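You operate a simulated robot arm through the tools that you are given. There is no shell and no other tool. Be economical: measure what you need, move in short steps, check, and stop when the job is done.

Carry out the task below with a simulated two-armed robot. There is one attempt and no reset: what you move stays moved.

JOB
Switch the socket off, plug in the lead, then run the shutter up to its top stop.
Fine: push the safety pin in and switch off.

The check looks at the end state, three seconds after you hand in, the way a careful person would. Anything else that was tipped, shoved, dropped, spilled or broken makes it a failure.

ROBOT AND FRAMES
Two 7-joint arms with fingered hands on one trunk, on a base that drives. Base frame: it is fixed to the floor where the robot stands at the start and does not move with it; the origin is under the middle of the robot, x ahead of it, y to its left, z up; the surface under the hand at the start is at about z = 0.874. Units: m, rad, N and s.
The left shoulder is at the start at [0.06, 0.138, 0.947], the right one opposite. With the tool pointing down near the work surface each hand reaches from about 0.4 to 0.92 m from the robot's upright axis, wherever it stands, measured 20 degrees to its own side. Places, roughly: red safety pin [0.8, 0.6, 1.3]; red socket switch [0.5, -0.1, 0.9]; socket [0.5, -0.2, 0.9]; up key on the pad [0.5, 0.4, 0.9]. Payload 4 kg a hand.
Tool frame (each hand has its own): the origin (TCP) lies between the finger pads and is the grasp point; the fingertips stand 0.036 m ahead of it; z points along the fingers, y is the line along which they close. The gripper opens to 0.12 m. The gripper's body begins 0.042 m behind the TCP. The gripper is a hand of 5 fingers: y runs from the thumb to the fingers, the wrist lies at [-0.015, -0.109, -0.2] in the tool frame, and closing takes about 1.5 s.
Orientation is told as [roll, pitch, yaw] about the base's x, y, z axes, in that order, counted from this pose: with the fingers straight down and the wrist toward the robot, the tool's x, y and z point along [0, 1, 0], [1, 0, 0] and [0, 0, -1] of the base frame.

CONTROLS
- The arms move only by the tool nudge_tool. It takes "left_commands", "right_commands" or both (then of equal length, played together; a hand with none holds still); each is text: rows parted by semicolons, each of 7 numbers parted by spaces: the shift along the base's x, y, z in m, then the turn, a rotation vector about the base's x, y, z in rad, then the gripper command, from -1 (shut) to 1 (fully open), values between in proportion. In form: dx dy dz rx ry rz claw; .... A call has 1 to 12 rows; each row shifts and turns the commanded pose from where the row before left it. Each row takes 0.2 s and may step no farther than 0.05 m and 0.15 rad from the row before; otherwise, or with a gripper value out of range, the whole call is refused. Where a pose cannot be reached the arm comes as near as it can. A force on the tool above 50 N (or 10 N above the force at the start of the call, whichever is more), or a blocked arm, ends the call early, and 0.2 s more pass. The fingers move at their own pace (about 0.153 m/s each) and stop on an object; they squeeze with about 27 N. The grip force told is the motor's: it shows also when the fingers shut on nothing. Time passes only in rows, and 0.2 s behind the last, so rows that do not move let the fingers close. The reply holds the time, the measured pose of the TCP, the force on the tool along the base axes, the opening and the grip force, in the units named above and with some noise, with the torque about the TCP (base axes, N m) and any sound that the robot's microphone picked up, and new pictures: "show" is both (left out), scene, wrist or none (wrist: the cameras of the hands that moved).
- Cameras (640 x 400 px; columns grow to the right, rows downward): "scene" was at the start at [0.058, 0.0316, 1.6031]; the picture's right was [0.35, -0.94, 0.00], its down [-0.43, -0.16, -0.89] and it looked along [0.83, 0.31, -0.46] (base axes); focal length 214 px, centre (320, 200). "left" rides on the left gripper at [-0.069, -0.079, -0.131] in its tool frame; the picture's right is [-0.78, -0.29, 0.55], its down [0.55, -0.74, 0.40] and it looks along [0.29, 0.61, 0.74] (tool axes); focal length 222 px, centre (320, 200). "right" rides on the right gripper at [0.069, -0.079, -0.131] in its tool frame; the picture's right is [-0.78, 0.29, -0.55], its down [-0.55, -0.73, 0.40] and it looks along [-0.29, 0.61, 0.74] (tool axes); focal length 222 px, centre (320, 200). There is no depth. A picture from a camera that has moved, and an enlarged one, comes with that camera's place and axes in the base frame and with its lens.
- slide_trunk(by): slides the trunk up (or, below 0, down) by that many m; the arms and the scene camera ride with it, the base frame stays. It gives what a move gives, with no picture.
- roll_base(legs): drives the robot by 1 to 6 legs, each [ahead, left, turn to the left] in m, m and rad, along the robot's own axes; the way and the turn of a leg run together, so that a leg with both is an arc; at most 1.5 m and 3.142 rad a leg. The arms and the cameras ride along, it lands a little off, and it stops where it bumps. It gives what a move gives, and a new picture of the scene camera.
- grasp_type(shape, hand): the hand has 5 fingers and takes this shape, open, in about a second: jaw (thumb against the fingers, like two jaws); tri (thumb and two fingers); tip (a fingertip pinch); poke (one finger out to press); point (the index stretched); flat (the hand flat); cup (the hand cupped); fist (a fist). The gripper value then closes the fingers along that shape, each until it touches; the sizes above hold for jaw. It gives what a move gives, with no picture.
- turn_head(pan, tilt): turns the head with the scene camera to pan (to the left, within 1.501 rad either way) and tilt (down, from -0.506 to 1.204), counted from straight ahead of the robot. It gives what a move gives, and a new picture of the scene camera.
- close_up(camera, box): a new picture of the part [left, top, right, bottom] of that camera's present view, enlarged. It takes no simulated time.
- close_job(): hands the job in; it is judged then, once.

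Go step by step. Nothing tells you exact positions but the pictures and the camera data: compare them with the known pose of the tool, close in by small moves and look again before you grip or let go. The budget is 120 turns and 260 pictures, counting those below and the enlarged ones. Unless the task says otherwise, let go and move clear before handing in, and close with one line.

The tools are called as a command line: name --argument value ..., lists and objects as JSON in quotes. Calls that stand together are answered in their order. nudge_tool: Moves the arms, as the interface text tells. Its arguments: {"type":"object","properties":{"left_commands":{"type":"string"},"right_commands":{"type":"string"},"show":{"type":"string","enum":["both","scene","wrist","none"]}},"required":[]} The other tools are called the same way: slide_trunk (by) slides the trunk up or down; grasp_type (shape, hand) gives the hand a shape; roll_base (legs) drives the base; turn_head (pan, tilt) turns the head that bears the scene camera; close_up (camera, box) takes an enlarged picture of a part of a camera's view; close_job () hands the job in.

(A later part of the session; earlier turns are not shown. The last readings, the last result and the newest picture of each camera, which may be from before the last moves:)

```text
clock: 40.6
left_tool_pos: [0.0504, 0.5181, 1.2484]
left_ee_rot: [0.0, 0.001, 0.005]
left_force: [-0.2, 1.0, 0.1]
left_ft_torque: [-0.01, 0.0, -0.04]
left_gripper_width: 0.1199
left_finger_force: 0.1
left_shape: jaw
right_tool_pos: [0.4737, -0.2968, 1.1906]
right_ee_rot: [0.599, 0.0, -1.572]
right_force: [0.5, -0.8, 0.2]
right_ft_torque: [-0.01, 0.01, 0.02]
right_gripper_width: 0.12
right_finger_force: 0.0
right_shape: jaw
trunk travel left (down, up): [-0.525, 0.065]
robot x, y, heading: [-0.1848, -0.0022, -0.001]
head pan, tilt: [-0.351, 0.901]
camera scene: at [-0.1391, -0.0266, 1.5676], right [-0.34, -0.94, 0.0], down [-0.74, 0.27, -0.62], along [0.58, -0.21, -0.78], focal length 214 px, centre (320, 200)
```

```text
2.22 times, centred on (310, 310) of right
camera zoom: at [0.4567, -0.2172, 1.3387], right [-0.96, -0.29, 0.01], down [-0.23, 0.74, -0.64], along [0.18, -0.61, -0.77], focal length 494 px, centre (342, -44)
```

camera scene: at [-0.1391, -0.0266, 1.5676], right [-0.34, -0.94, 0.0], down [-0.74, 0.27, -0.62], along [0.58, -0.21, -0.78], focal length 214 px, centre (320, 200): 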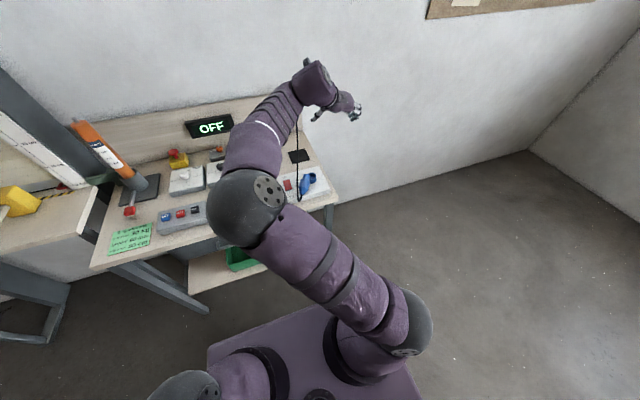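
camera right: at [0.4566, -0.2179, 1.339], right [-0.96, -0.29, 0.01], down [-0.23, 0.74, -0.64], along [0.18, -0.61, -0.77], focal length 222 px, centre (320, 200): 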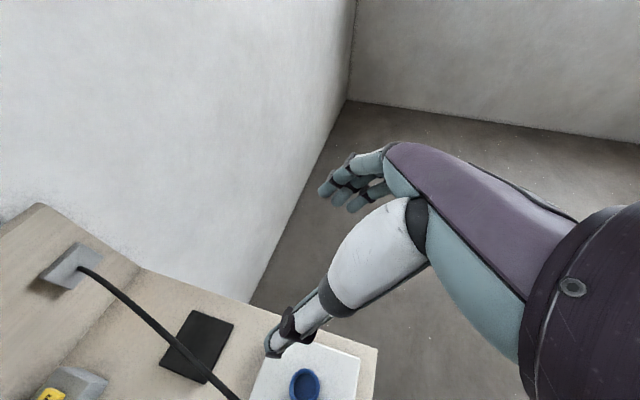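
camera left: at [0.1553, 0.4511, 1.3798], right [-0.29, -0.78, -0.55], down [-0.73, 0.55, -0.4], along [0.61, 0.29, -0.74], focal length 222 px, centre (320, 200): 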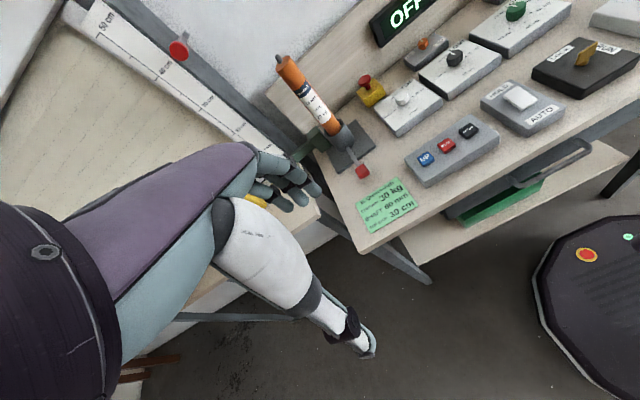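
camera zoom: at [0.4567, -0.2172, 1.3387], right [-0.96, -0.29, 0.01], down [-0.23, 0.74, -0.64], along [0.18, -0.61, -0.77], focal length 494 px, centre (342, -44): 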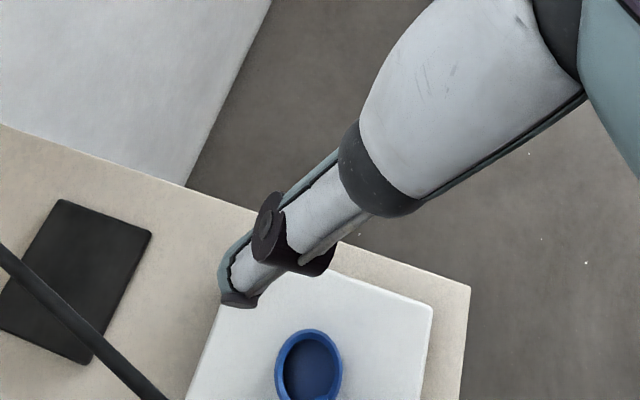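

The plug lies on the panel beside the socket, nose pointing away from me; to stand it up I must pick it up from its cable end and tip the hand backward. I test in the air whether that backward tilt is reachable.

nudge_tool --right_commands "0 0 0.02 0 0.1 0 1;0 0 0 0 0.1 0 1;0 0 0 0 0.1 0 1;0 0 0 0 0.1 0 1;0 0 0 0 0.1 0 1;0 0 0 0 0.1 0 1;0 0 0 0 0.1 0 1;0 0 0 0 0.1 0 1;0 0 0 0 0.1 0 1;0 0 0 0 0.1 0 1;0 0 0 0 0.1 0 1;0 0 0 0 0.1 0 1" --show "both"

close_up --camera "scene" --box '[240, 100, 400, 220]'

```text
clock: 43.2
left_tool_pos: [0.0493, 0.5213, 1.2483]
left_ee_rot: [0.001, -0.001, 0.002]
left_force: [0.0, -0.5, -0.4]
left_ft_torque: [-0.01, 0.02, -0.01]
left_gripper_width: 0.1198
left_finger_force: 0.0
left_shape: jaw
right_tool_pos: [0.4196, -0.2885, 1.2036]
right_ee_rot: [-0.552, -0.002, -1.574]
right_force: [-0.2, -1.1, 0.1]
right_ft_torque: [0.02, 0.0, 0.0]
right_gripper_width: 0.1197
right_finger_force: 0.2
right_shape: jaw
right hand out of reach, approached as far as the arm can: row 10, 11, 12
trunk travel left (down, up): [-0.525, 0.065]
robot x, y, heading: [-0.1861, -0.0006, 0.007]
head pan, tilt: [-0.351, 0.901]
camera scene: at [-0.1392, -0.0251, 1.5676], right [-0.34, -0.94, 0.0], down [-0.74, 0.27, -0.62], along [0.58, -0.21, -0.78], focal length 214 px, centre (320, 200)
camera right: at [0.5468, -0.209, 1.2788], right [-0.38, -0.29, 0.88], down [-0.67, 0.74, -0.05], along [-0.63, -0.61, -0.48], focal length 222 px, centre (320, 200)
```

scene: 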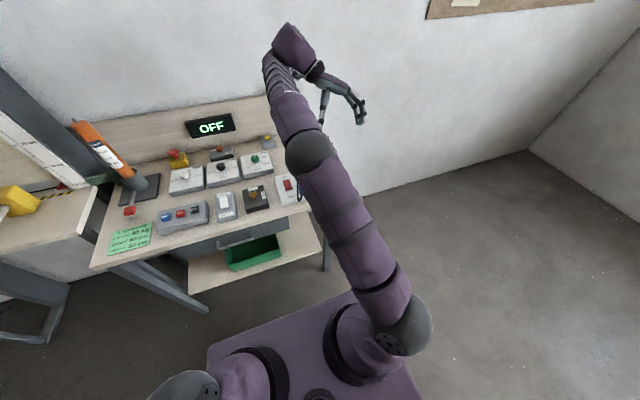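
right: 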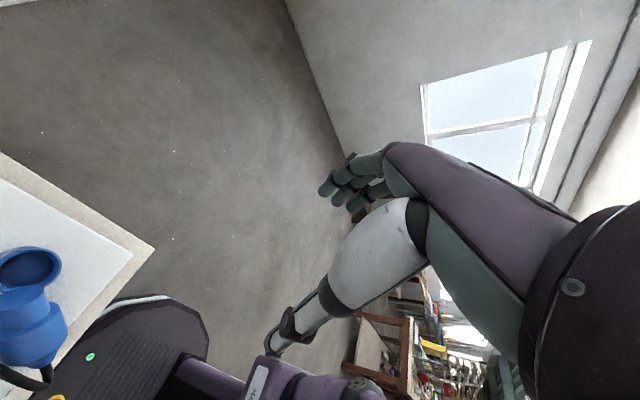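

```text
3.33 times, centred on (320, 160) of scene
camera zoom: at [-0.1392, -0.0251, 1.5676], right [-0.34, -0.94, 0.0], down [-0.74, 0.27, -0.62], along [0.58, -0.21, -0.78], focal length 715 px, centre (320, 333)
```

zoom: 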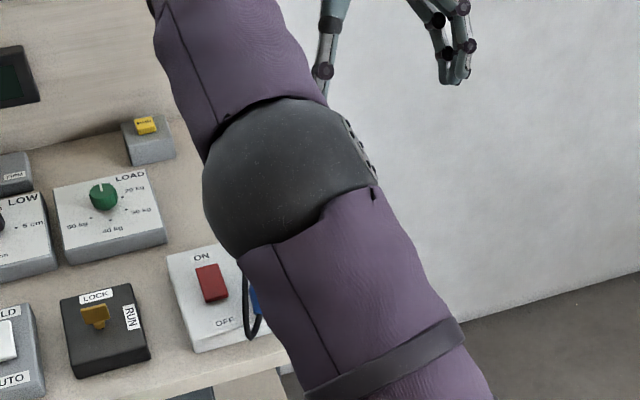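

The backward tilt is nearly reachable (-0.55 rad). Now I swing the hand the other way to come in low from the plug's cable end.

nudge_tool --right_commands "0 0 0 0 -0.145 0 1;0 0 0 0 -0.145 0 1;0 0 0 0 -0.145 0 1;0 0 0 0 -0.145 0 1;0 0 0 0 -0.145 0 1;0 0 0 0 -0.145 0 1;0 0 0 0 -0.145 0 1;0 0 0 0 -0.145 0 1;-0.01 0.01 0 0 -0.145 0 1;-0.01 0.01 0 0 -0.145 0 1;-0.01 0.01 0 0 -0.145 0 1" --show "none"

nudge_tool --right_commands "-0.01 0.01 0 0 0 -0.14 1;-0.01 0.01 0 0 0 -0.14 1;-0.01 0.01 0 0 0 -0.14 1;-0.01 0.01 0 0 0 -0.14 1" --show "both"

```text
clock: 45.6
left_tool_pos: [0.0498, 0.5199, 1.2478]
left_ee_rot: [0.0, 0.0, 0.004]
left_force: [0.1, 0.2, -0.6]
left_ft_torque: [-0.01, -0.04, 0.03]
left_gripper_width: 0.1198
left_finger_force: 0.1
left_shape: jaw
right_tool_pos: [0.3901, -0.2582, 1.2043]
right_ee_rot: [1.047, 0.001, -1.571]
right_force: [0.2, 0.3, 0.3]
right_ft_torque: [0.0, 0.02, 0.01]
right_gripper_width: 0.1198
right_finger_force: 0.1
right_shape: jaw
trunk travel left (down, up): [-0.525, 0.065]
robot x, y, heading: [-0.1795, -0.002, 0.004]
head pan, tilt: [-0.351, 0.901]
```

```text
clock: 46.6
left_tool_pos: [0.0508, 0.5208, 1.2488]
left_ee_rot: [0.0, -0.001, 0.0]
left_force: [0.5, 0.4, -0.5]
left_ft_torque: [-0.01, -0.02, 0.02]
left_gripper_width: 0.1199
left_finger_force: 0.0
left_shape: jaw
right_tool_pos: [0.3495, -0.2322, 1.2013]
right_ee_rot: [1.03, 0.021, -2.157]
right_force: [-1.0, 0.2, -0.4]
right_ft_torque: [0.01, 0.02, 0.01]
right_gripper_width: 0.1198
right_finger_force: 0.1
right_shape: jaw
trunk travel left (down, up): [-0.525, 0.065]
robot x, y, heading: [-0.1795, -0.0027, 0.003]
head pan, tilt: [-0.351, 0.901]
camera scene: at [-0.139, -0.0255, 1.5675], right [-0.34, -0.94, 0.0], down [-0.74, 0.27, -0.62], along [0.58, -0.21, -0.78], focal length 214 px, centre (320, 200)
camera right: at [0.328, -0.1254, 1.3309], right [-0.88, 0.25, -0.4], down [0.46, 0.59, -0.66], along [0.07, -0.77, -0.64], focal length 222 px, centre (320, 200)
```

scene: 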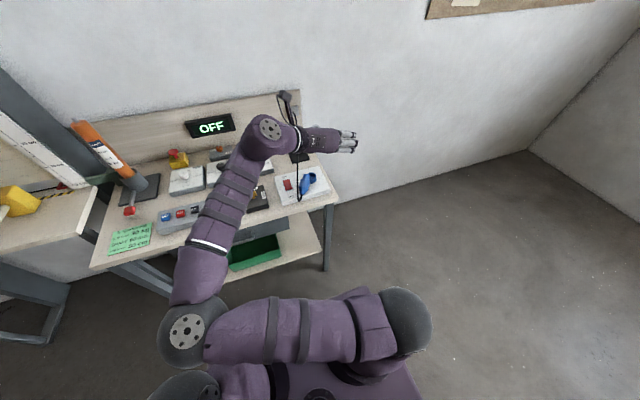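
right: 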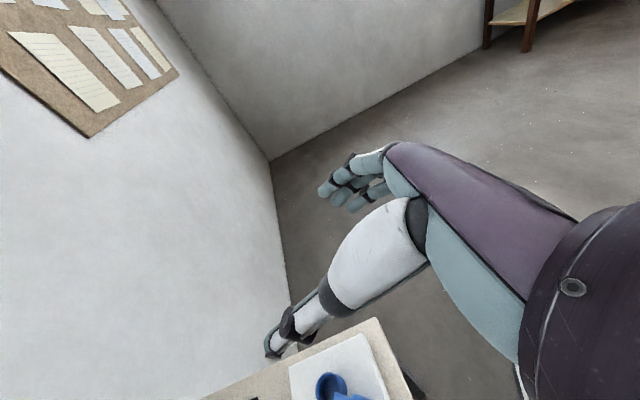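

Now the plug is in clear view; I measure its position and heading.

close_up --camera "scene" --box '[270, 160, 340, 205]'

turn_head --pan -0.6 --tilt 0.6

close_up --camera "scene" --box '[200, 200, 300, 280]'

```text
8.89 times, centred on (305, 182) of scene
camera zoom: at [-0.139, -0.0255, 1.5675], right [-0.34, -0.94, 0.0], down [-0.74, 0.27, -0.62], along [0.58, -0.21, -0.78], focal length 1906 px, centre (453, 356)
```

zoom: 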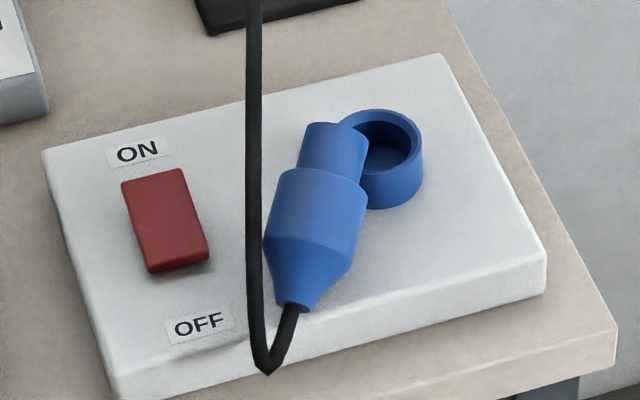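

```text
clock: 47.4
left_tool_pos: [0.0513, 0.5205, 1.2483]
left_ee_rot: [0.0, -0.001, 0.005]
left_force: [0.1, -0.7, -0.1]
left_ft_torque: [-0.02, 0.02, -0.02]
left_gripper_width: 0.1196
left_finger_force: 0.0
left_shape: jaw
right_tool_pos: [0.3505, -0.2317, 1.1999]
right_ee_rot: [1.028, 0.018, -2.154]
right_force: [-0.7, -1.2, 0.3]
right_ft_torque: [0.02, -0.03, 0.0]
right_gripper_width: 0.1196
right_finger_force: 0.0
right_shape: jaw
trunk travel left (down, up): [-0.525, 0.065]
robot x, y, heading: [-0.1814, -0.0006, 0.01]
head pan, tilt: [-0.6, 0.6]
camera scene: at [-0.137, -0.0503, 1.5923], right [-0.56, -0.83, 0.0], down [-0.47, 0.32, -0.82], along [0.68, -0.46, -0.57], focal length 214 px, centre (320, 200)
```

scene: 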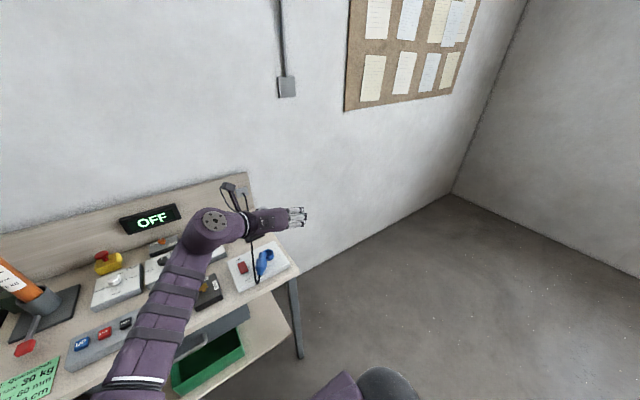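

```text
5.00 times, centred on (250, 240) of scene
camera zoom: at [-0.137, -0.0503, 1.5923], right [-0.56, -0.83, 0.0], down [-0.47, 0.32, -0.82], along [0.68, -0.46, -0.57], focal length 1072 px, centre (670, 0)
```

zoom: 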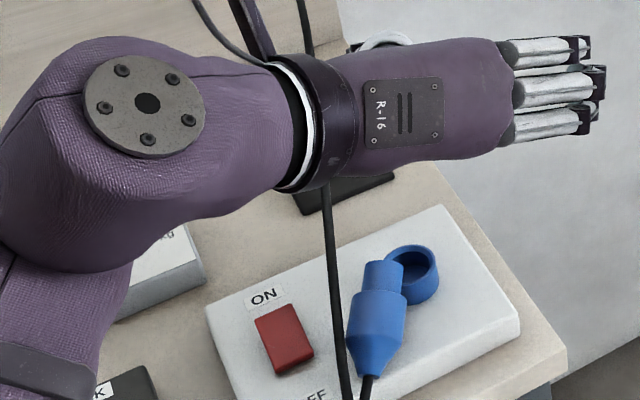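

The plug lies nose over the rim, heading about -31°, centre near (0.438, -0.166, 0.924). A better plan is to grip it from above with the hand turned the other way, then roll the hand so the fingers point left and the nose points down. I first untilt the hand and turn it.

grasp_type --shape "tri" --hand "right"

nudge_tool --right_commands "0.01 -0.01 0 0.081 0.123 0 1;0.01 -0.01 0 0.081 0.123 0 1;0.01 -0.01 0 0.081 0.123 0 1;0.01 -0.01 0 0.081 0.123 0 1;0.01 0 0 0.081 0.123 0 1;0.01 0 0 0.081 0.123 0 1;0.01 0 0 0.081 0.123 0 1" --show "none"

nudge_tool --right_commands "0 0 0 0 0 0.145 1;0 0 0 0 0 0.145 1;0 0 0 0 0 0.145 1;0 0 0 0 0 0.145 1;0 0 0 0 0 0.145 1;0 0 0 0 0 0.145 1;0 0 0 0 0 0.145 1;0 0 0 0 0 0.145 1;0 0 0 0 0 0.145 1;0 0 0 0 0 0.145 1;0 0 0 0 0 0.145 1" --show "none"

nudge_tool --right_commands "0 0 0 0 0 0.145 1;0 0 0 0 0 0.145 1;0 0 0 0 0 0.145 1;0 0 0 0 0 0.145 1;0 0 0 0 0 0.145 1;0 0 0 0 0 0.145 1;0 0 0 0 0 0.145 1;0 0 0 0 0 0.145 1;0 0 0 0 0 0.145 1;0 0 0 0 0 0.145 1;0 0 0 0 0 0.145 1" --show "both"

```text
clock: 48.3
left_tool_pos: [0.0503, 0.5196, 1.2492]
left_ee_rot: [0.0, -0.001, 0.004]
left_force: [-0.1, 0.5, 0.1]
left_ft_torque: [0.01, 0.01, 0.02]
left_gripper_width: 0.1196
left_finger_force: 0.0
left_shape: jaw
right_tool_pos: [0.3502, -0.2325, 1.2004]
right_ee_rot: [1.028, 0.013, -2.156]
right_force: [0.5, 0.4, 0.2]
right_ft_torque: [-0.02, -0.07, -0.01]
right_gripper_width: 0.1197
right_finger_force: 0.1
right_shape: tri
trunk travel left (down, up): [-0.525, 0.065]
robot x, y, heading: [-0.1846, -0.0022, 0.001]
head pan, tilt: [-0.6, 0.6]
```

```text
clock: 49.9
left_tool_pos: [0.0503, 0.5194, 1.249]
left_ee_rot: [0.002, 0.002, 0.002]
left_force: [0.3, 0.0, 0.7]
left_ft_torque: [0.02, 0.03, 0.0]
left_gripper_width: 0.1197
left_finger_force: 0.1
left_shape: jaw
right_tool_pos: [0.4211, -0.2616, 1.2032]
right_ee_rot: [0.012, 0.02, -2.144]
right_force: [-0.2, 0.4, -0.6]
right_ft_torque: [0.02, 0.02, 0.01]
right_gripper_width: 0.1199
right_finger_force: 0.1
right_shape: tri
trunk travel left (down, up): [-0.525, 0.065]
robot x, y, heading: [-0.1773, 0.0009, 0.003]
head pan, tilt: [-0.6, 0.6]
```

```text
clock: 52.3
left_tool_pos: [0.0504, 0.5182, 1.2503]
left_ee_rot: [0.0, 0.0, 0.004]
left_force: [0.2, -0.6, 0.7]
left_ft_torque: [0.02, -0.01, 0.02]
left_gripper_width: 0.1196
left_finger_force: 0.0
left_shape: jaw
right_tool_pos: [0.4209, -0.2605, 1.2032]
right_ee_rot: [0.013, 0.019, -0.545]
right_force: [0.4, 0.8, -0.4]
right_ft_torque: [0.04, 0.0, 0.03]
right_gripper_width: 0.1199
right_finger_force: 0.0
right_shape: tri
trunk travel left (down, up): [-0.525, 0.065]
robot x, y, heading: [-0.1836, 0.003, 0.006]
head pan, tilt: [-0.6, 0.6]
```

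```text
clock: 54.7
left_tool_pos: [0.0505, 0.5208, 1.2498]
left_ee_rot: [0.0, 0.0, 0.003]
left_force: [0.3, -0.1, -0.6]
left_ft_torque: [0.0, 0.03, 0.0]
left_gripper_width: 0.1198
left_finger_force: 0.0
left_shape: jaw
right_tool_pos: [0.4192, -0.2597, 1.2032]
right_ee_rot: [0.013, 0.019, 1.053]
right_force: [0.9, 1.5, -0.6]
right_ft_torque: [0.01, -0.03, -0.03]
right_gripper_width: 0.1199
right_finger_force: 0.0
right_shape: tri
trunk travel left (down, up): [-0.525, 0.065]
robot x, y, heading: [-0.1811, 0.0012, 0.006]
head pan, tilt: [-0.6, 0.6]
camera scene: at [-0.1365, -0.0507, 1.5923], right [-0.56, -0.83, 0.0], down [-0.47, 0.32, -0.82], along [0.68, -0.46, -0.57], focal length 214 px, centre (320, 200)
camera right: at [0.3223, -0.2919, 1.337], right [0.84, -0.13, 0.53], down [0.1, -0.91, -0.39], along [0.54, 0.38, -0.75], focal length 222 px, centre (320, 200)
```

scene: 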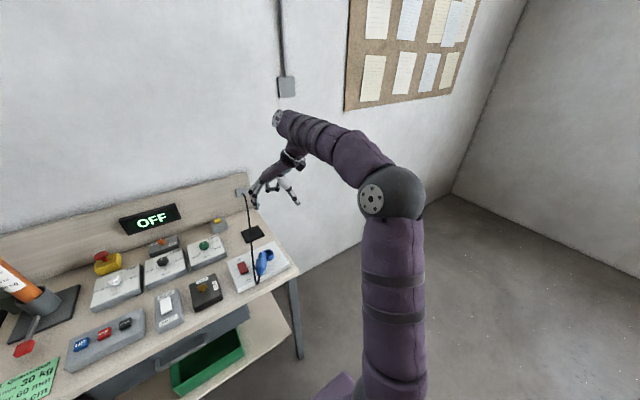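
right: 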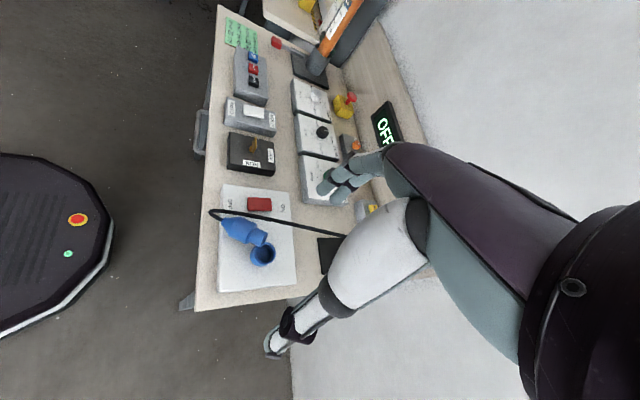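

The hand comes naturally in this orientation and sees the plug well. I move above it, with a slight tilt along the plug.

nudge_tool --right_commands "0 0.03 -0.035 -0.059 -0.11 0 1;0 0.03 -0.035 -0.059 -0.11 0 1;0.007 0.02 -0.04 0 0 0 1;0.007 0.014 -0.045 0 0 0 1" --show "wrist"

close_up --camera "scene" --box '[220, 180, 320, 290]'

```text
clock: 55.7
left_tool_pos: [0.0512, 0.5194, 1.2496]
left_ee_rot: [-0.001, 0.003, 0.005]
left_force: [-0.1, -0.4, 0.5]
left_ft_torque: [0.0, -0.01, 0.01]
left_gripper_width: 0.1196
left_finger_force: 0.1
left_shape: jaw
right_tool_pos: [0.4388, -0.164, 1.0471]
right_ee_rot: [-0.239, 0.011, 1.043]
right_force: [-0.9, -0.7, -0.3]
right_ft_torque: [0.01, -0.01, -0.02]
right_gripper_width: 0.1201
right_finger_force: 0.1
right_shape: tri
trunk travel left (down, up): [-0.525, 0.065]
robot x, y, heading: [-0.1797, -0.0019, 0.009]
head pan, tilt: [-0.6, 0.6]
camera right: at [0.3135, -0.1828, 1.1594], right [0.7, -0.06, 0.71], down [0.17, -0.95, -0.25], along [0.7, 0.3, -0.66], focal length 222 px, centre (320, 200)
```

right: 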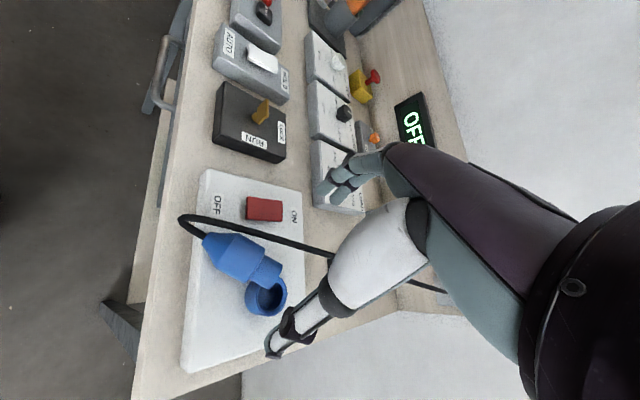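

```text
3.64 times, centred on (270, 235) of scene
camera zoom: at [-0.1362, -0.0505, 1.5924], right [-0.56, -0.83, 0.0], down [-0.47, 0.32, -0.82], along [0.68, -0.46, -0.57], focal length 780 px, centre (502, 73)
```

zoom: 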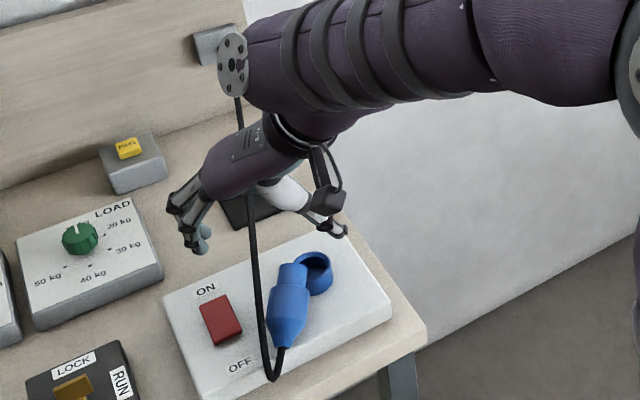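

The fingers could touch the red switch if fully open, so I half-close first and come down to just above the plug.

nudge_tool --right_commands "-0.004 0 0 0 0 0 0.2;-0.004 -0.001 -0.01 0 0 0 0.2;0 0 -0.02 0 0 0 0.2;0 0 -0.025 0 0 0 0.2" --show "wrist"

close_up --camera "scene" --box '[220, 210, 310, 290]'

close_up --camera "right" --box '[180, 160, 400, 360]'

```text
clock: 56.7
left_tool_pos: [0.051, 0.5197, 1.2496]
left_ee_rot: [0.0, -0.001, 0.006]
left_force: [0.7, -0.7, -0.2]
left_ft_torque: [0.0, -0.02, 0.0]
left_gripper_width: 0.1198
left_finger_force: 0.1
left_shape: jaw
right_tool_pos: [0.4249, -0.1634, 0.9914]
right_ee_rot: [-0.237, 0.011, 1.045]
right_force: [-0.4, 0.1, 0.2]
right_ft_torque: [-0.02, 0.0, 0.03]
right_gripper_width: 0.0724
right_finger_force: 0.0
right_shape: tri
trunk travel left (down, up): [-0.525, 0.065]
robot x, y, heading: [-0.1852, 0.0013, 0.001]
head pan, tilt: [-0.6, 0.6]
camera right: at [0.2999, -0.1818, 1.1033], right [0.7, -0.06, 0.71], down [0.17, -0.95, -0.25], along [0.69, 0.3, -0.66], focal length 222 px, centre (320, 200)
```

right: 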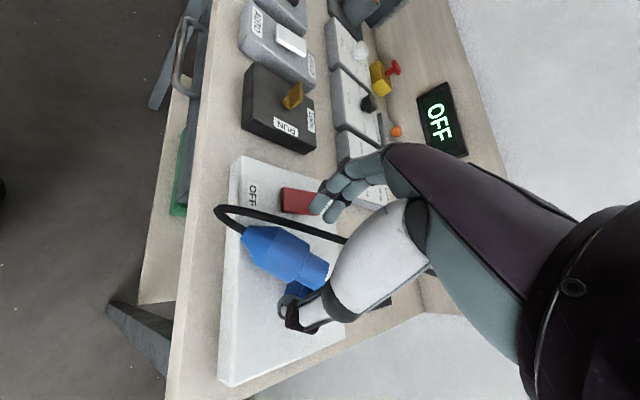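

```text
5.00 times, centred on (265, 250) of scene
camera zoom: at [-0.1366, -0.0507, 1.5923], right [-0.56, -0.83, 0.0], down [-0.47, 0.32, -0.82], along [0.68, -0.46, -0.57], focal length 1072 px, centre (595, -50)
```

zoom: 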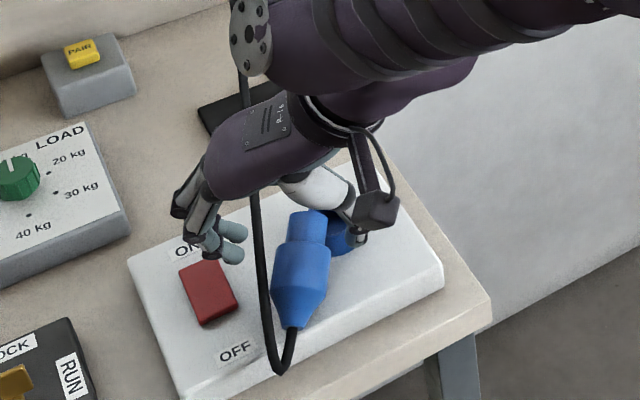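

```text
2.00 times, centred on (290, 260) of right
camera zoom: at [0.2999, -0.1818, 1.1033], right [0.7, -0.06, 0.71], down [0.17, -0.95, -0.25], along [0.69, 0.3, -0.66], focal length 444 px, centre (380, 80)
```

zoom: 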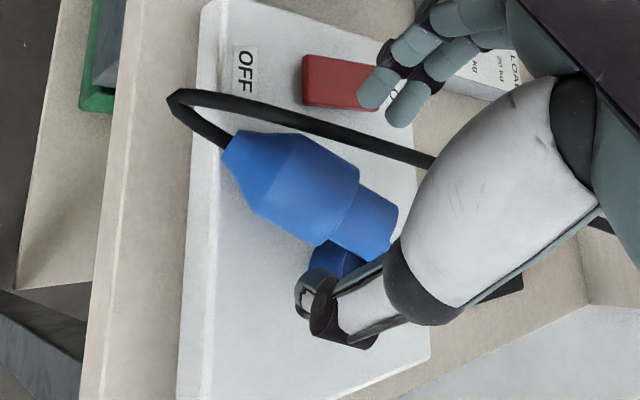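

The aim point sits on the plug body. I narrow the opening a little more and go down 4 cm.

nudge_tool --right_commands "0.003 -0.002 0 0 0 0 -0.05;0 0 -0.015 0 0 0 -0.05;0 0 -0.015 0 0 0 -0.05;0 0 -0.01 0 0 0 -0.05" --show "none"

close_up --camera "scene" --box '[220, 210, 310, 290]'

close_up --camera "right" --box '[180, 160, 400, 360]'

```text
clock: 57.7
left_tool_pos: [0.0507, 0.5195, 1.2492]
left_ee_rot: [-0.002, -0.001, 0.003]
left_force: [-1.0, 0.2, -0.2]
left_ft_torque: [0.01, 0.0, 0.0]
left_gripper_width: 0.1199
left_finger_force: 0.1
left_shape: jaw
right_tool_pos: [0.4289, -0.1682, 0.9512]
right_ee_rot: [-0.235, 0.009, 1.044]
right_force: [-0.2, -0.5, -0.1]
right_ft_torque: [0.01, 0.01, -0.03]
right_gripper_width: 0.0572
right_finger_force: 0.1
right_shape: tri
trunk travel left (down, up): [-0.525, 0.065]
robot x, y, heading: [-0.1846, -0.0043, 0.003]
head pan, tilt: [-0.6, 0.6]
```

```text
5.00 times, centred on (265, 250) of scene
camera zoom: at [-0.1368, -0.0506, 1.5923], right [-0.56, -0.83, 0.0], down [-0.47, 0.32, -0.82], along [0.68, -0.46, -0.57], focal length 1072 px, centre (595, -50)
```

zoom: 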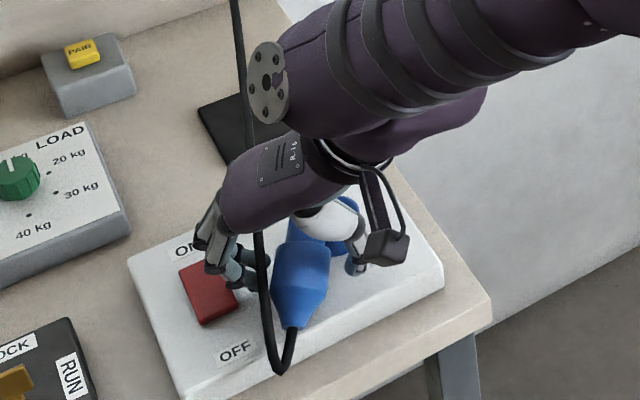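

```text
2.00 times, centred on (290, 260) of right
camera zoom: at [0.3039, -0.1858, 1.0638], right [0.7, -0.06, 0.71], down [0.17, -0.95, -0.25], along [0.69, 0.3, -0.66], focal length 444 px, centre (380, 80)
```

zoom: 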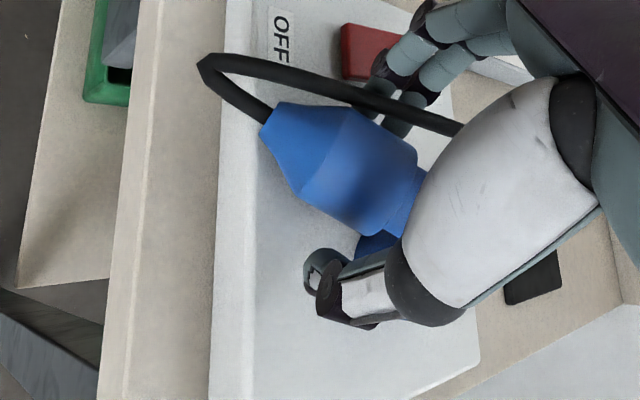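

The fingers straddle the body. I go 7 mm lower and close.

nudge_tool --right_commands "0 0 -0.007 0 0 0 -0.05;0 0 0 0 0 0 -0.5;0 0 0 0 0 0 -1;0 0 0 0 0 0 -1;0 0 0 0 0 0 -1;0 0 0 0 0 0 -1;0 0 0 0 0 0 -1" --show "none"

close_up --camera "right" --box '[180, 160, 400, 360]'

close_up --camera "scene" --box '[220, 210, 310, 290]'

```text
clock: 59.3
left_tool_pos: [0.0496, 0.5204, 1.248]
left_ee_rot: [-0.002, 0.002, 0.004]
left_force: [0.6, -0.5, -0.4]
left_ft_torque: [0.0, -0.03, 0.0]
left_gripper_width: 0.1198
left_finger_force: 0.1
left_shape: jaw
right_tool_pos: [0.4285, -0.1672, 0.9458]
right_ee_rot: [-0.235, 0.01, 1.044]
right_force: [-0.4, 0.4, 0.2]
right_ft_torque: [0.0, 0.0, 0.01]
right_gripper_width: 0.0316
right_finger_force: 27.1
right_shape: tri
trunk travel left (down, up): [-0.525, 0.065]
robot x, y, heading: [-0.1832, -0.0015, 0.007]
head pan, tilt: [-0.6, 0.6]
```

```text
2.00 times, centred on (290, 260) of right
camera zoom: at [0.3033, -0.186, 1.0578], right [0.7, -0.06, 0.71], down [0.17, -0.95, -0.25], along [0.69, 0.3, -0.66], focal length 444 px, centre (380, 80)
```

zoom: 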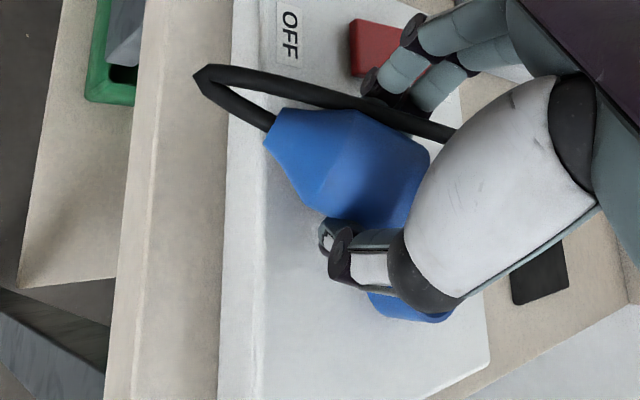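

```text
5.00 times, centred on (265, 250) of scene
camera zoom: at [-0.1369, -0.0505, 1.5923], right [-0.56, -0.83, 0.0], down [-0.47, 0.32, -0.83], along [0.68, -0.46, -0.56], focal length 1072 px, centre (595, -50)
```

zoom: 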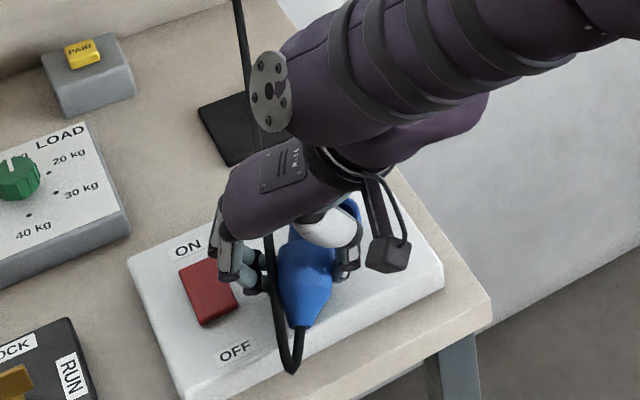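

Gripped; I lift straight up.

nudge_tool --right_commands "0 0 0.02 0 0 0 -1;0 0 0.03 0 0 0 -1;0 0 0.04 0 0 0 -1;0 0 0.04 0 0 0 -1" --show "wrist"

close_up --camera "scene" --box '[210, 180, 330, 290]'

close_up --camera "right" --box '[180, 160, 400, 360]'

```text
clock: 60.3
left_tool_pos: [0.0498, 0.5194, 1.2486]
left_ee_rot: [0.001, 0.001, 0.004]
left_force: [-0.6, -0.1, -0.6]
left_ft_torque: [-0.03, 0.02, 0.0]
left_gripper_width: 0.12
left_finger_force: 0.0
left_shape: jaw
right_tool_pos: [0.4295, -0.1664, 1.0742]
right_ee_rot: [-0.235, 0.01, 1.045]
right_force: [0.1, 1.0, -0.7]
right_ft_torque: [0.0, 0.0, 0.01]
right_gripper_width: 0.0316
right_finger_force: 27.7
right_shape: tri
trunk travel left (down, up): [-0.525, 0.065]
robot x, y, heading: [-0.1837, -0.0025, 0.005]
head pan, tilt: [-0.6, 0.6]
camera right: at [0.3044, -0.1854, 1.1866], right [0.7, -0.06, 0.71], down [0.17, -0.95, -0.25], along [0.69, 0.3, -0.66], focal length 222 px, centre (320, 200)
```

right: 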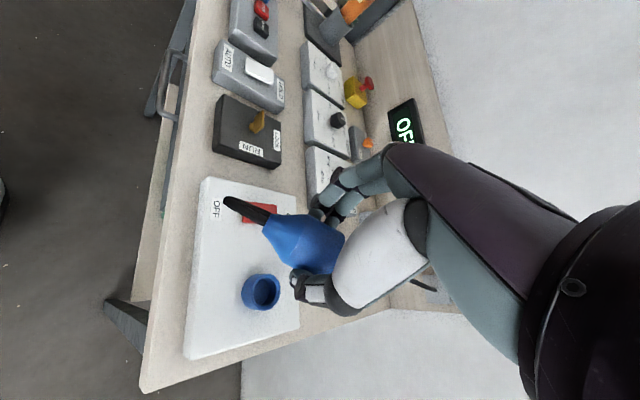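

```text
3.64 times, centred on (270, 235) of scene
camera zoom: at [-0.1373, -0.0505, 1.5923], right [-0.56, -0.83, 0.0], down [-0.47, 0.32, -0.83], along [0.68, -0.46, -0.56], focal length 780 px, centre (502, 73)
```

zoom: 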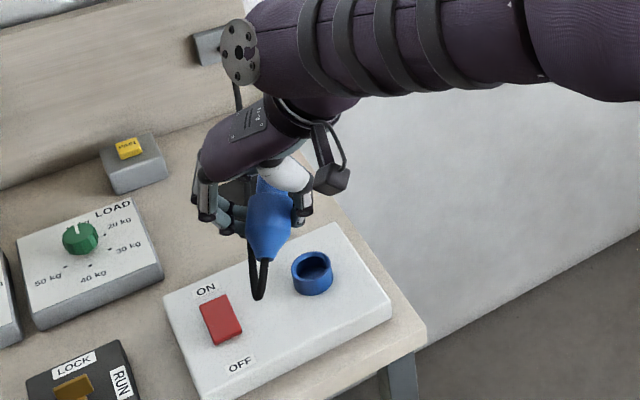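

```text
2.00 times, centred on (290, 260) of right
camera zoom: at [0.3044, -0.1854, 1.1866], right [0.7, -0.06, 0.71], down [0.17, -0.95, -0.25], along [0.69, 0.3, -0.66], focal length 444 px, centre (380, 80)
```

zoom: 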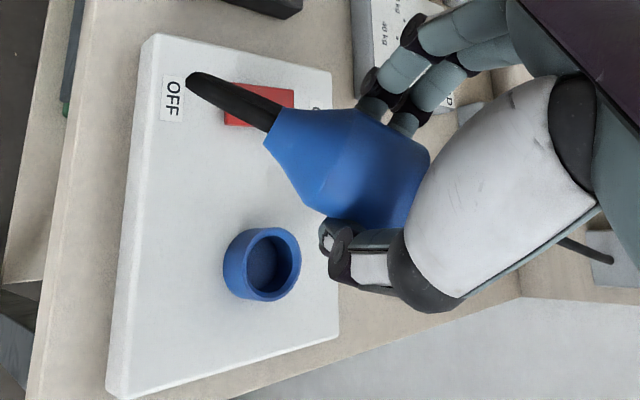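

The plug is held. I raise and yaw back to straight, then begin the roll.

nudge_tool --right_commands "0 -0.01 0.015 0 0 -0.149 -1;0 -0.01 0.015 0 0 -0.149 -1;0 -0.01 0.015 0 0 -0.149 -1;0 -0.01 0.015 0 0 -0.149 -1;0 -0.01 0.01 0 0 -0.149 -1;0 -0.01 0.01 0 0 -0.149 -1;0 -0.01 0 0 0 -0.149 -1" --show "none"

nudge_tool --right_commands "0 0 0 0.14 0 0 -1;0 0 0 0.14 0 0 -1;0 0 0 0.14 0 0 -1;0 0 0 0.14 0 0 -1;0 0 0 0.14 0 0 -1;0 0 0 0.14 0 0 -1" --show "both"

close_up --camera "scene" --box '[200, 150, 340, 270]'

```text
clock: 61.9
left_tool_pos: [0.0512, 0.5189, 1.2495]
left_ee_rot: [0.001, 0.0, 0.003]
left_force: [0.2, 0.0, 0.6]
left_ft_torque: [0.01, -0.01, 0.0]
left_gripper_width: 0.1196
left_finger_force: 0.0
left_shape: jaw
right_tool_pos: [0.4285, -0.2391, 1.1558]
right_ee_rot: [-0.238, 0.011, -0.004]
right_force: [0.8, 0.1, -0.2]
right_ft_torque: [0.0, 0.0, -0.02]
right_gripper_width: 0.0319
right_finger_force: 26.9
right_shape: tri
trunk travel left (down, up): [-0.525, 0.065]
robot x, y, heading: [-0.1814, -0.0003, 0.003]
head pan, tilt: [-0.6, 0.6]
```

```text
clock: 63.3
left_tool_pos: [0.0507, 0.5206, 1.2487]
left_ee_rot: [0.0, 0.0, 0.003]
left_force: [-0.1, 0.3, 0.3]
left_ft_torque: [0.01, -0.03, 0.02]
left_gripper_width: 0.1198
left_finger_force: 0.1
left_shape: jaw
right_tool_pos: [0.4297, -0.2385, 1.1557]
right_ee_rot: [0.605, 0.005, 0.008]
right_force: [-0.1, 0.6, -0.5]
right_ft_torque: [0.01, -0.01, 0.01]
right_gripper_width: 0.0315
right_finger_force: 26.6
right_shape: tri
trunk travel left (down, up): [-0.525, 0.065]
robot x, y, heading: [-0.1862, -0.003, 0.005]
head pan, tilt: [-0.6, 0.6]
camera scene: at [-0.1366, -0.0511, 1.5923], right [-0.56, -0.83, 0.0], down [-0.47, 0.32, -0.82], along [0.68, -0.46, -0.57], focal length 214 px, centre (320, 200)
camera right: at [0.351, -0.2565, 1.3042], right [0.3, -0.95, 0.0], down [-0.74, -0.23, -0.63], along [0.61, 0.19, -0.77], focal length 222 px, centre (320, 200)
```

scene: 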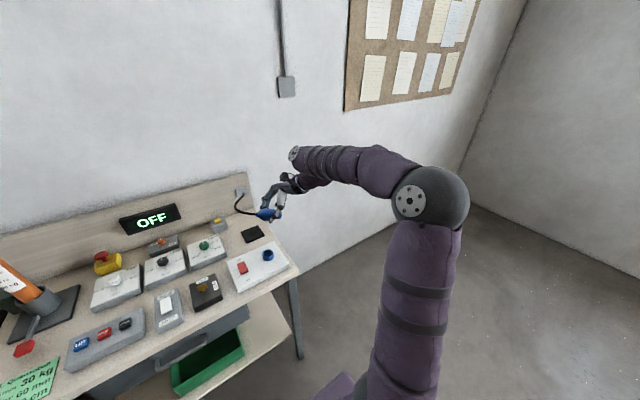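
right: 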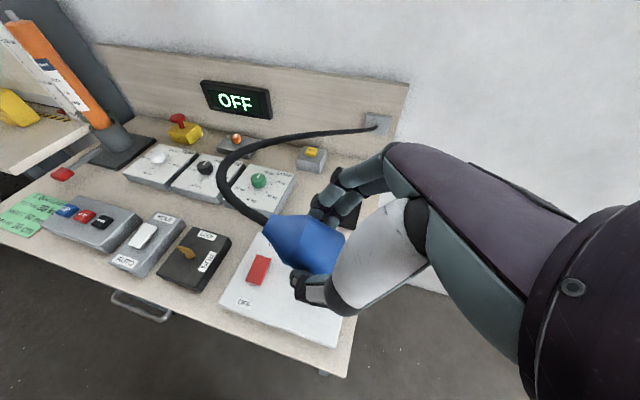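

```text
3.33 times, centred on (270, 210) of scene
camera zoom: at [-0.1366, -0.0511, 1.5923], right [-0.56, -0.83, 0.0], down [-0.47, 0.32, -0.82], along [0.68, -0.46, -0.57], focal length 715 px, centre (487, 167)
```

zoom: 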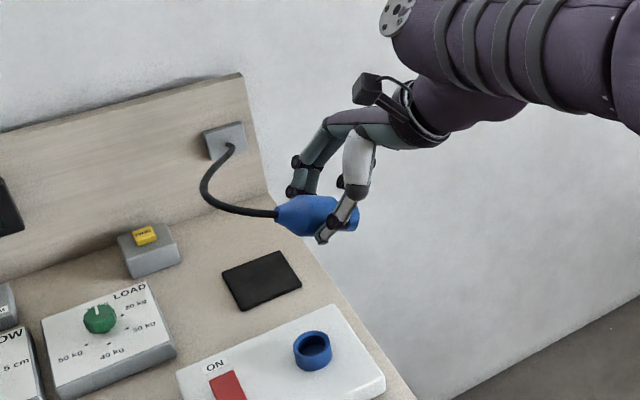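

The plug is clearly seen now, nose about 32° below horizontal. I roll another 1.0 rad.

nudge_tool --right_commands "0 0 0 0.144 0 0 -1;0 0 0 0.144 0 0 -1;0 0 0 0.144 0 0 -1;0 0 0 0.144 0 0 -1;0 0 0 0.144 0 0 -1;0 0 0 0.144 0 0 -1;0 0 0 0.144 0 0 -1" --show "both"

close_up --camera "scene" --box '[200, 150, 340, 270]'

```text
clock: 64.9
left_tool_pos: [0.0506, 0.5186, 1.2485]
left_ee_rot: [0.0, 0.001, 0.003]
left_force: [-0.7, -0.2, -0.7]
left_ft_torque: [0.03, -0.03, 0.02]
left_gripper_width: 0.1199
left_finger_force: 0.0
left_shape: jaw
right_tool_pos: [0.4291, -0.2372, 1.1549]
right_ee_rot: [1.613, -0.003, 0.009]
right_force: [0.2, -0.2, -1.5]
right_ft_torque: [-0.03, 0.0, -0.02]
right_gripper_width: 0.0319
right_finger_force: 26.7
right_shape: tri
trunk travel left (down, up): [-0.525, 0.065]
robot x, y, heading: [-0.1814, 0.0005, 0.001]
head pan, tilt: [-0.6, 0.6]
camera scene: at [-0.1365, -0.0511, 1.5923], right [-0.56, -0.83, 0.0], down [-0.47, 0.32, -0.82], along [0.68, -0.46, -0.57], focal length 214 px, centre (320, 200)
camera right: at [0.3504, -0.3722, 1.2189], right [0.3, -0.51, -0.81], down [-0.74, 0.41, -0.53], along [0.61, 0.75, -0.25], focal length 222 px, centre (320, 200)
```

scene: 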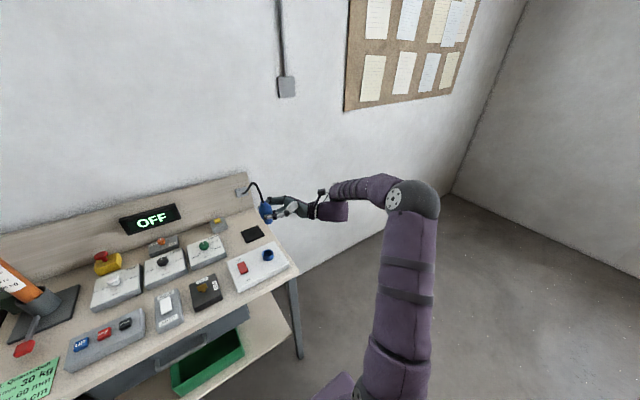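
right: 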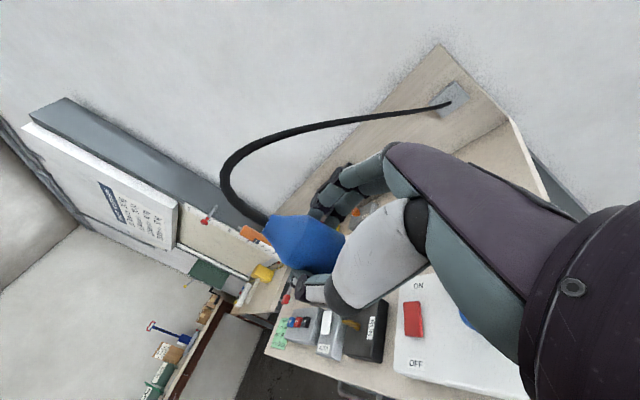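

```text
3.33 times, centred on (270, 210) of scene
camera zoom: at [-0.1365, -0.0511, 1.5923], right [-0.56, -0.83, 0.0], down [-0.47, 0.32, -0.82], along [0.68, -0.46, -0.57], focal length 715 px, centre (487, 167)
```

zoom: 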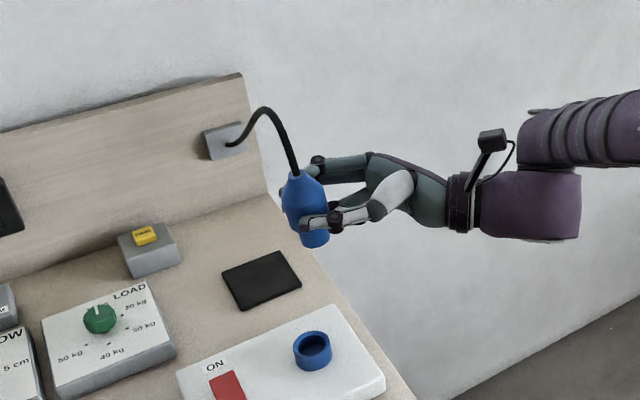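

The plug hangs almost vertical with an unobstructed view. I correct 0.06 rad of roll and bring it above the socket.

nudge_tool --right_commands "0.015 0.003 0 0.06 0 0 -1;0.015 0.004 -0.02 0 0 0 -1;0.0145 0.003 -0.035 0 0 0 -1;0 0 -0.04 0 0 0 -1;0 0 -0.04 0 0 0 -1;0 0 -0.02 0 0 0 -1" --show "wrist"

close_up --camera "scene" --box '[230, 210, 310, 280]'

```text
clock: 66.3
left_tool_pos: [0.0504, 0.5201, 1.2488]
left_ee_rot: [0.001, 0.001, 0.004]
left_force: [0.0, 0.8, 0.0]
left_ft_torque: [-0.01, 0.04, 0.0]
left_gripper_width: 0.1196
left_finger_force: 0.0
left_shape: jaw
right_tool_pos: [0.4723, -0.2275, 1.0006]
right_ee_rot: [1.672, -0.005, 0.011]
right_force: [0.4, -0.2, -0.5]
right_ft_torque: [-0.04, 0.02, -0.01]
right_gripper_width: 0.0315
right_finger_force: 27.1
right_shape: tri
trunk travel left (down, up): [-0.525, 0.065]
robot x, y, heading: [-0.1838, -0.0003, 0.002]
head pan, tilt: [-0.6, 0.6]
camera right: at [0.3933, -0.3655, 1.0561], right [0.3, -0.46, -0.83], down [-0.74, 0.44, -0.51], along [0.61, 0.77, -0.21], focal length 222 px, centre (320, 200)
```

right: 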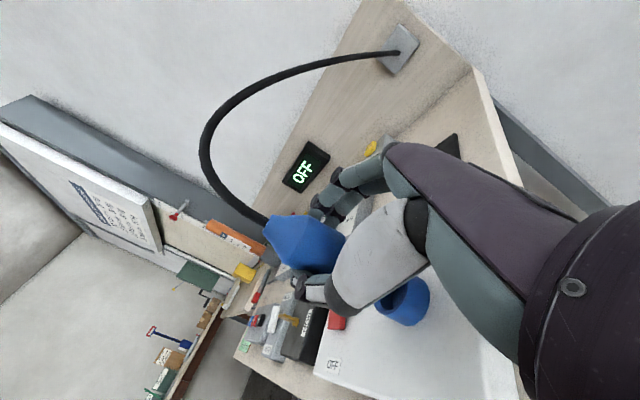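

```text
5.71 times, centred on (270, 245) of scene
camera zoom: at [-0.1368, -0.0507, 1.5924], right [-0.56, -0.83, 0.0], down [-0.47, 0.32, -0.82], along [0.68, -0.46, -0.57], focal length 1226 px, centre (606, -57)
```

zoom: 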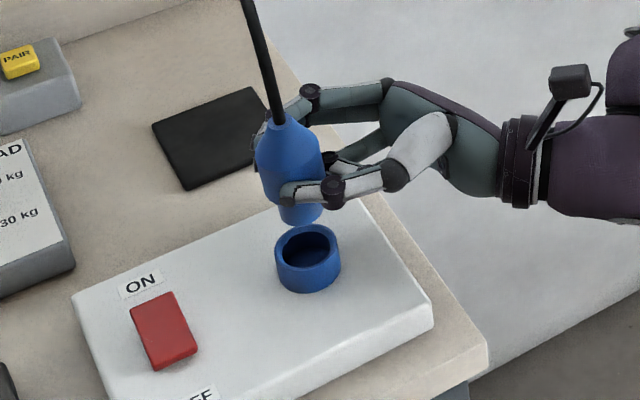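

Good alignment view. I lower 2.4 cm to just above the rim and compare again.

nudge_tool --right_commands "0.002 0 -0.012 0 0 0 -1;0 -0.001 -0.012 0 0 0 -1" --show "none"

close_up --camera "scene" --box '[250, 215, 300, 255]'

close_up --camera "right" --box '[280, 220, 460, 360]'

```text
clock: 66.9
left_tool_pos: [0.0509, 0.5199, 1.2484]
left_ee_rot: [0.001, 0.0, 0.002]
left_force: [-0.5, 0.5, 0.4]
left_ft_torque: [-0.01, -0.01, 0.01]
left_gripper_width: 0.1196
left_finger_force: 0.1
left_shape: jaw
right_tool_pos: [0.474, -0.228, 0.9766]
right_ee_rot: [1.672, -0.003, 0.01]
right_force: [0.3, 0.6, -0.6]
right_ft_torque: [-0.01, -0.06, -0.01]
right_gripper_width: 0.0314
right_finger_force: 27.0
right_shape: tri
trunk travel left (down, up): [-0.525, 0.065]
robot x, y, heading: [-0.183, -0.0016, 0.003]
head pan, tilt: [-0.6, 0.6]
```

```text
10.00 times, centred on (275, 235) of scene
camera zoom: at [-0.1368, -0.0507, 1.5923], right [-0.56, -0.83, 0.0], down [-0.47, 0.32, -0.82], along [0.68, -0.46, -0.57], focal length 2145 px, centre (770, -150)
```

zoom: 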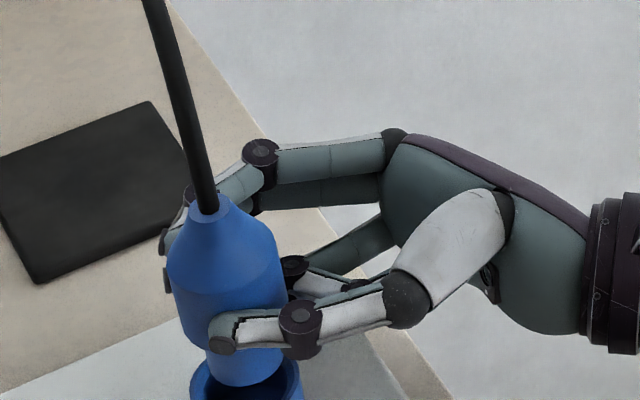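

```text
2.86 times, centred on (370, 290) of right
camera zoom: at [0.3949, -0.3661, 1.0314], right [0.3, -0.46, -0.83], down [-0.74, 0.44, -0.51], along [0.61, 0.77, -0.21], focal length 635 px, centre (177, -57)
```

zoom: 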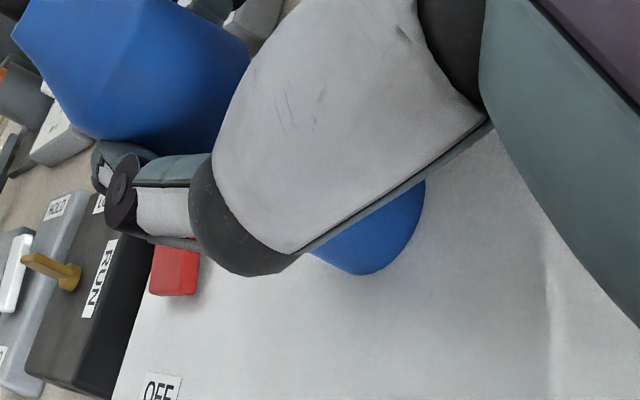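

close_up --camera "scene" --box '[250, 235, 300, 265]'

```text
12.80 times, centred on (275, 250) of scene
camera zoom: at [-0.1368, -0.0507, 1.5923], right [-0.56, -0.83, 0.0], down [-0.47, 0.32, -0.82], along [0.68, -0.46, -0.57], focal length 2745 px, centre (896, -440)
```

zoom: 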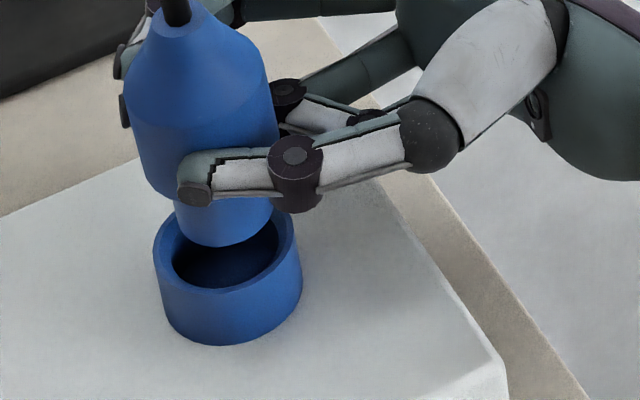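

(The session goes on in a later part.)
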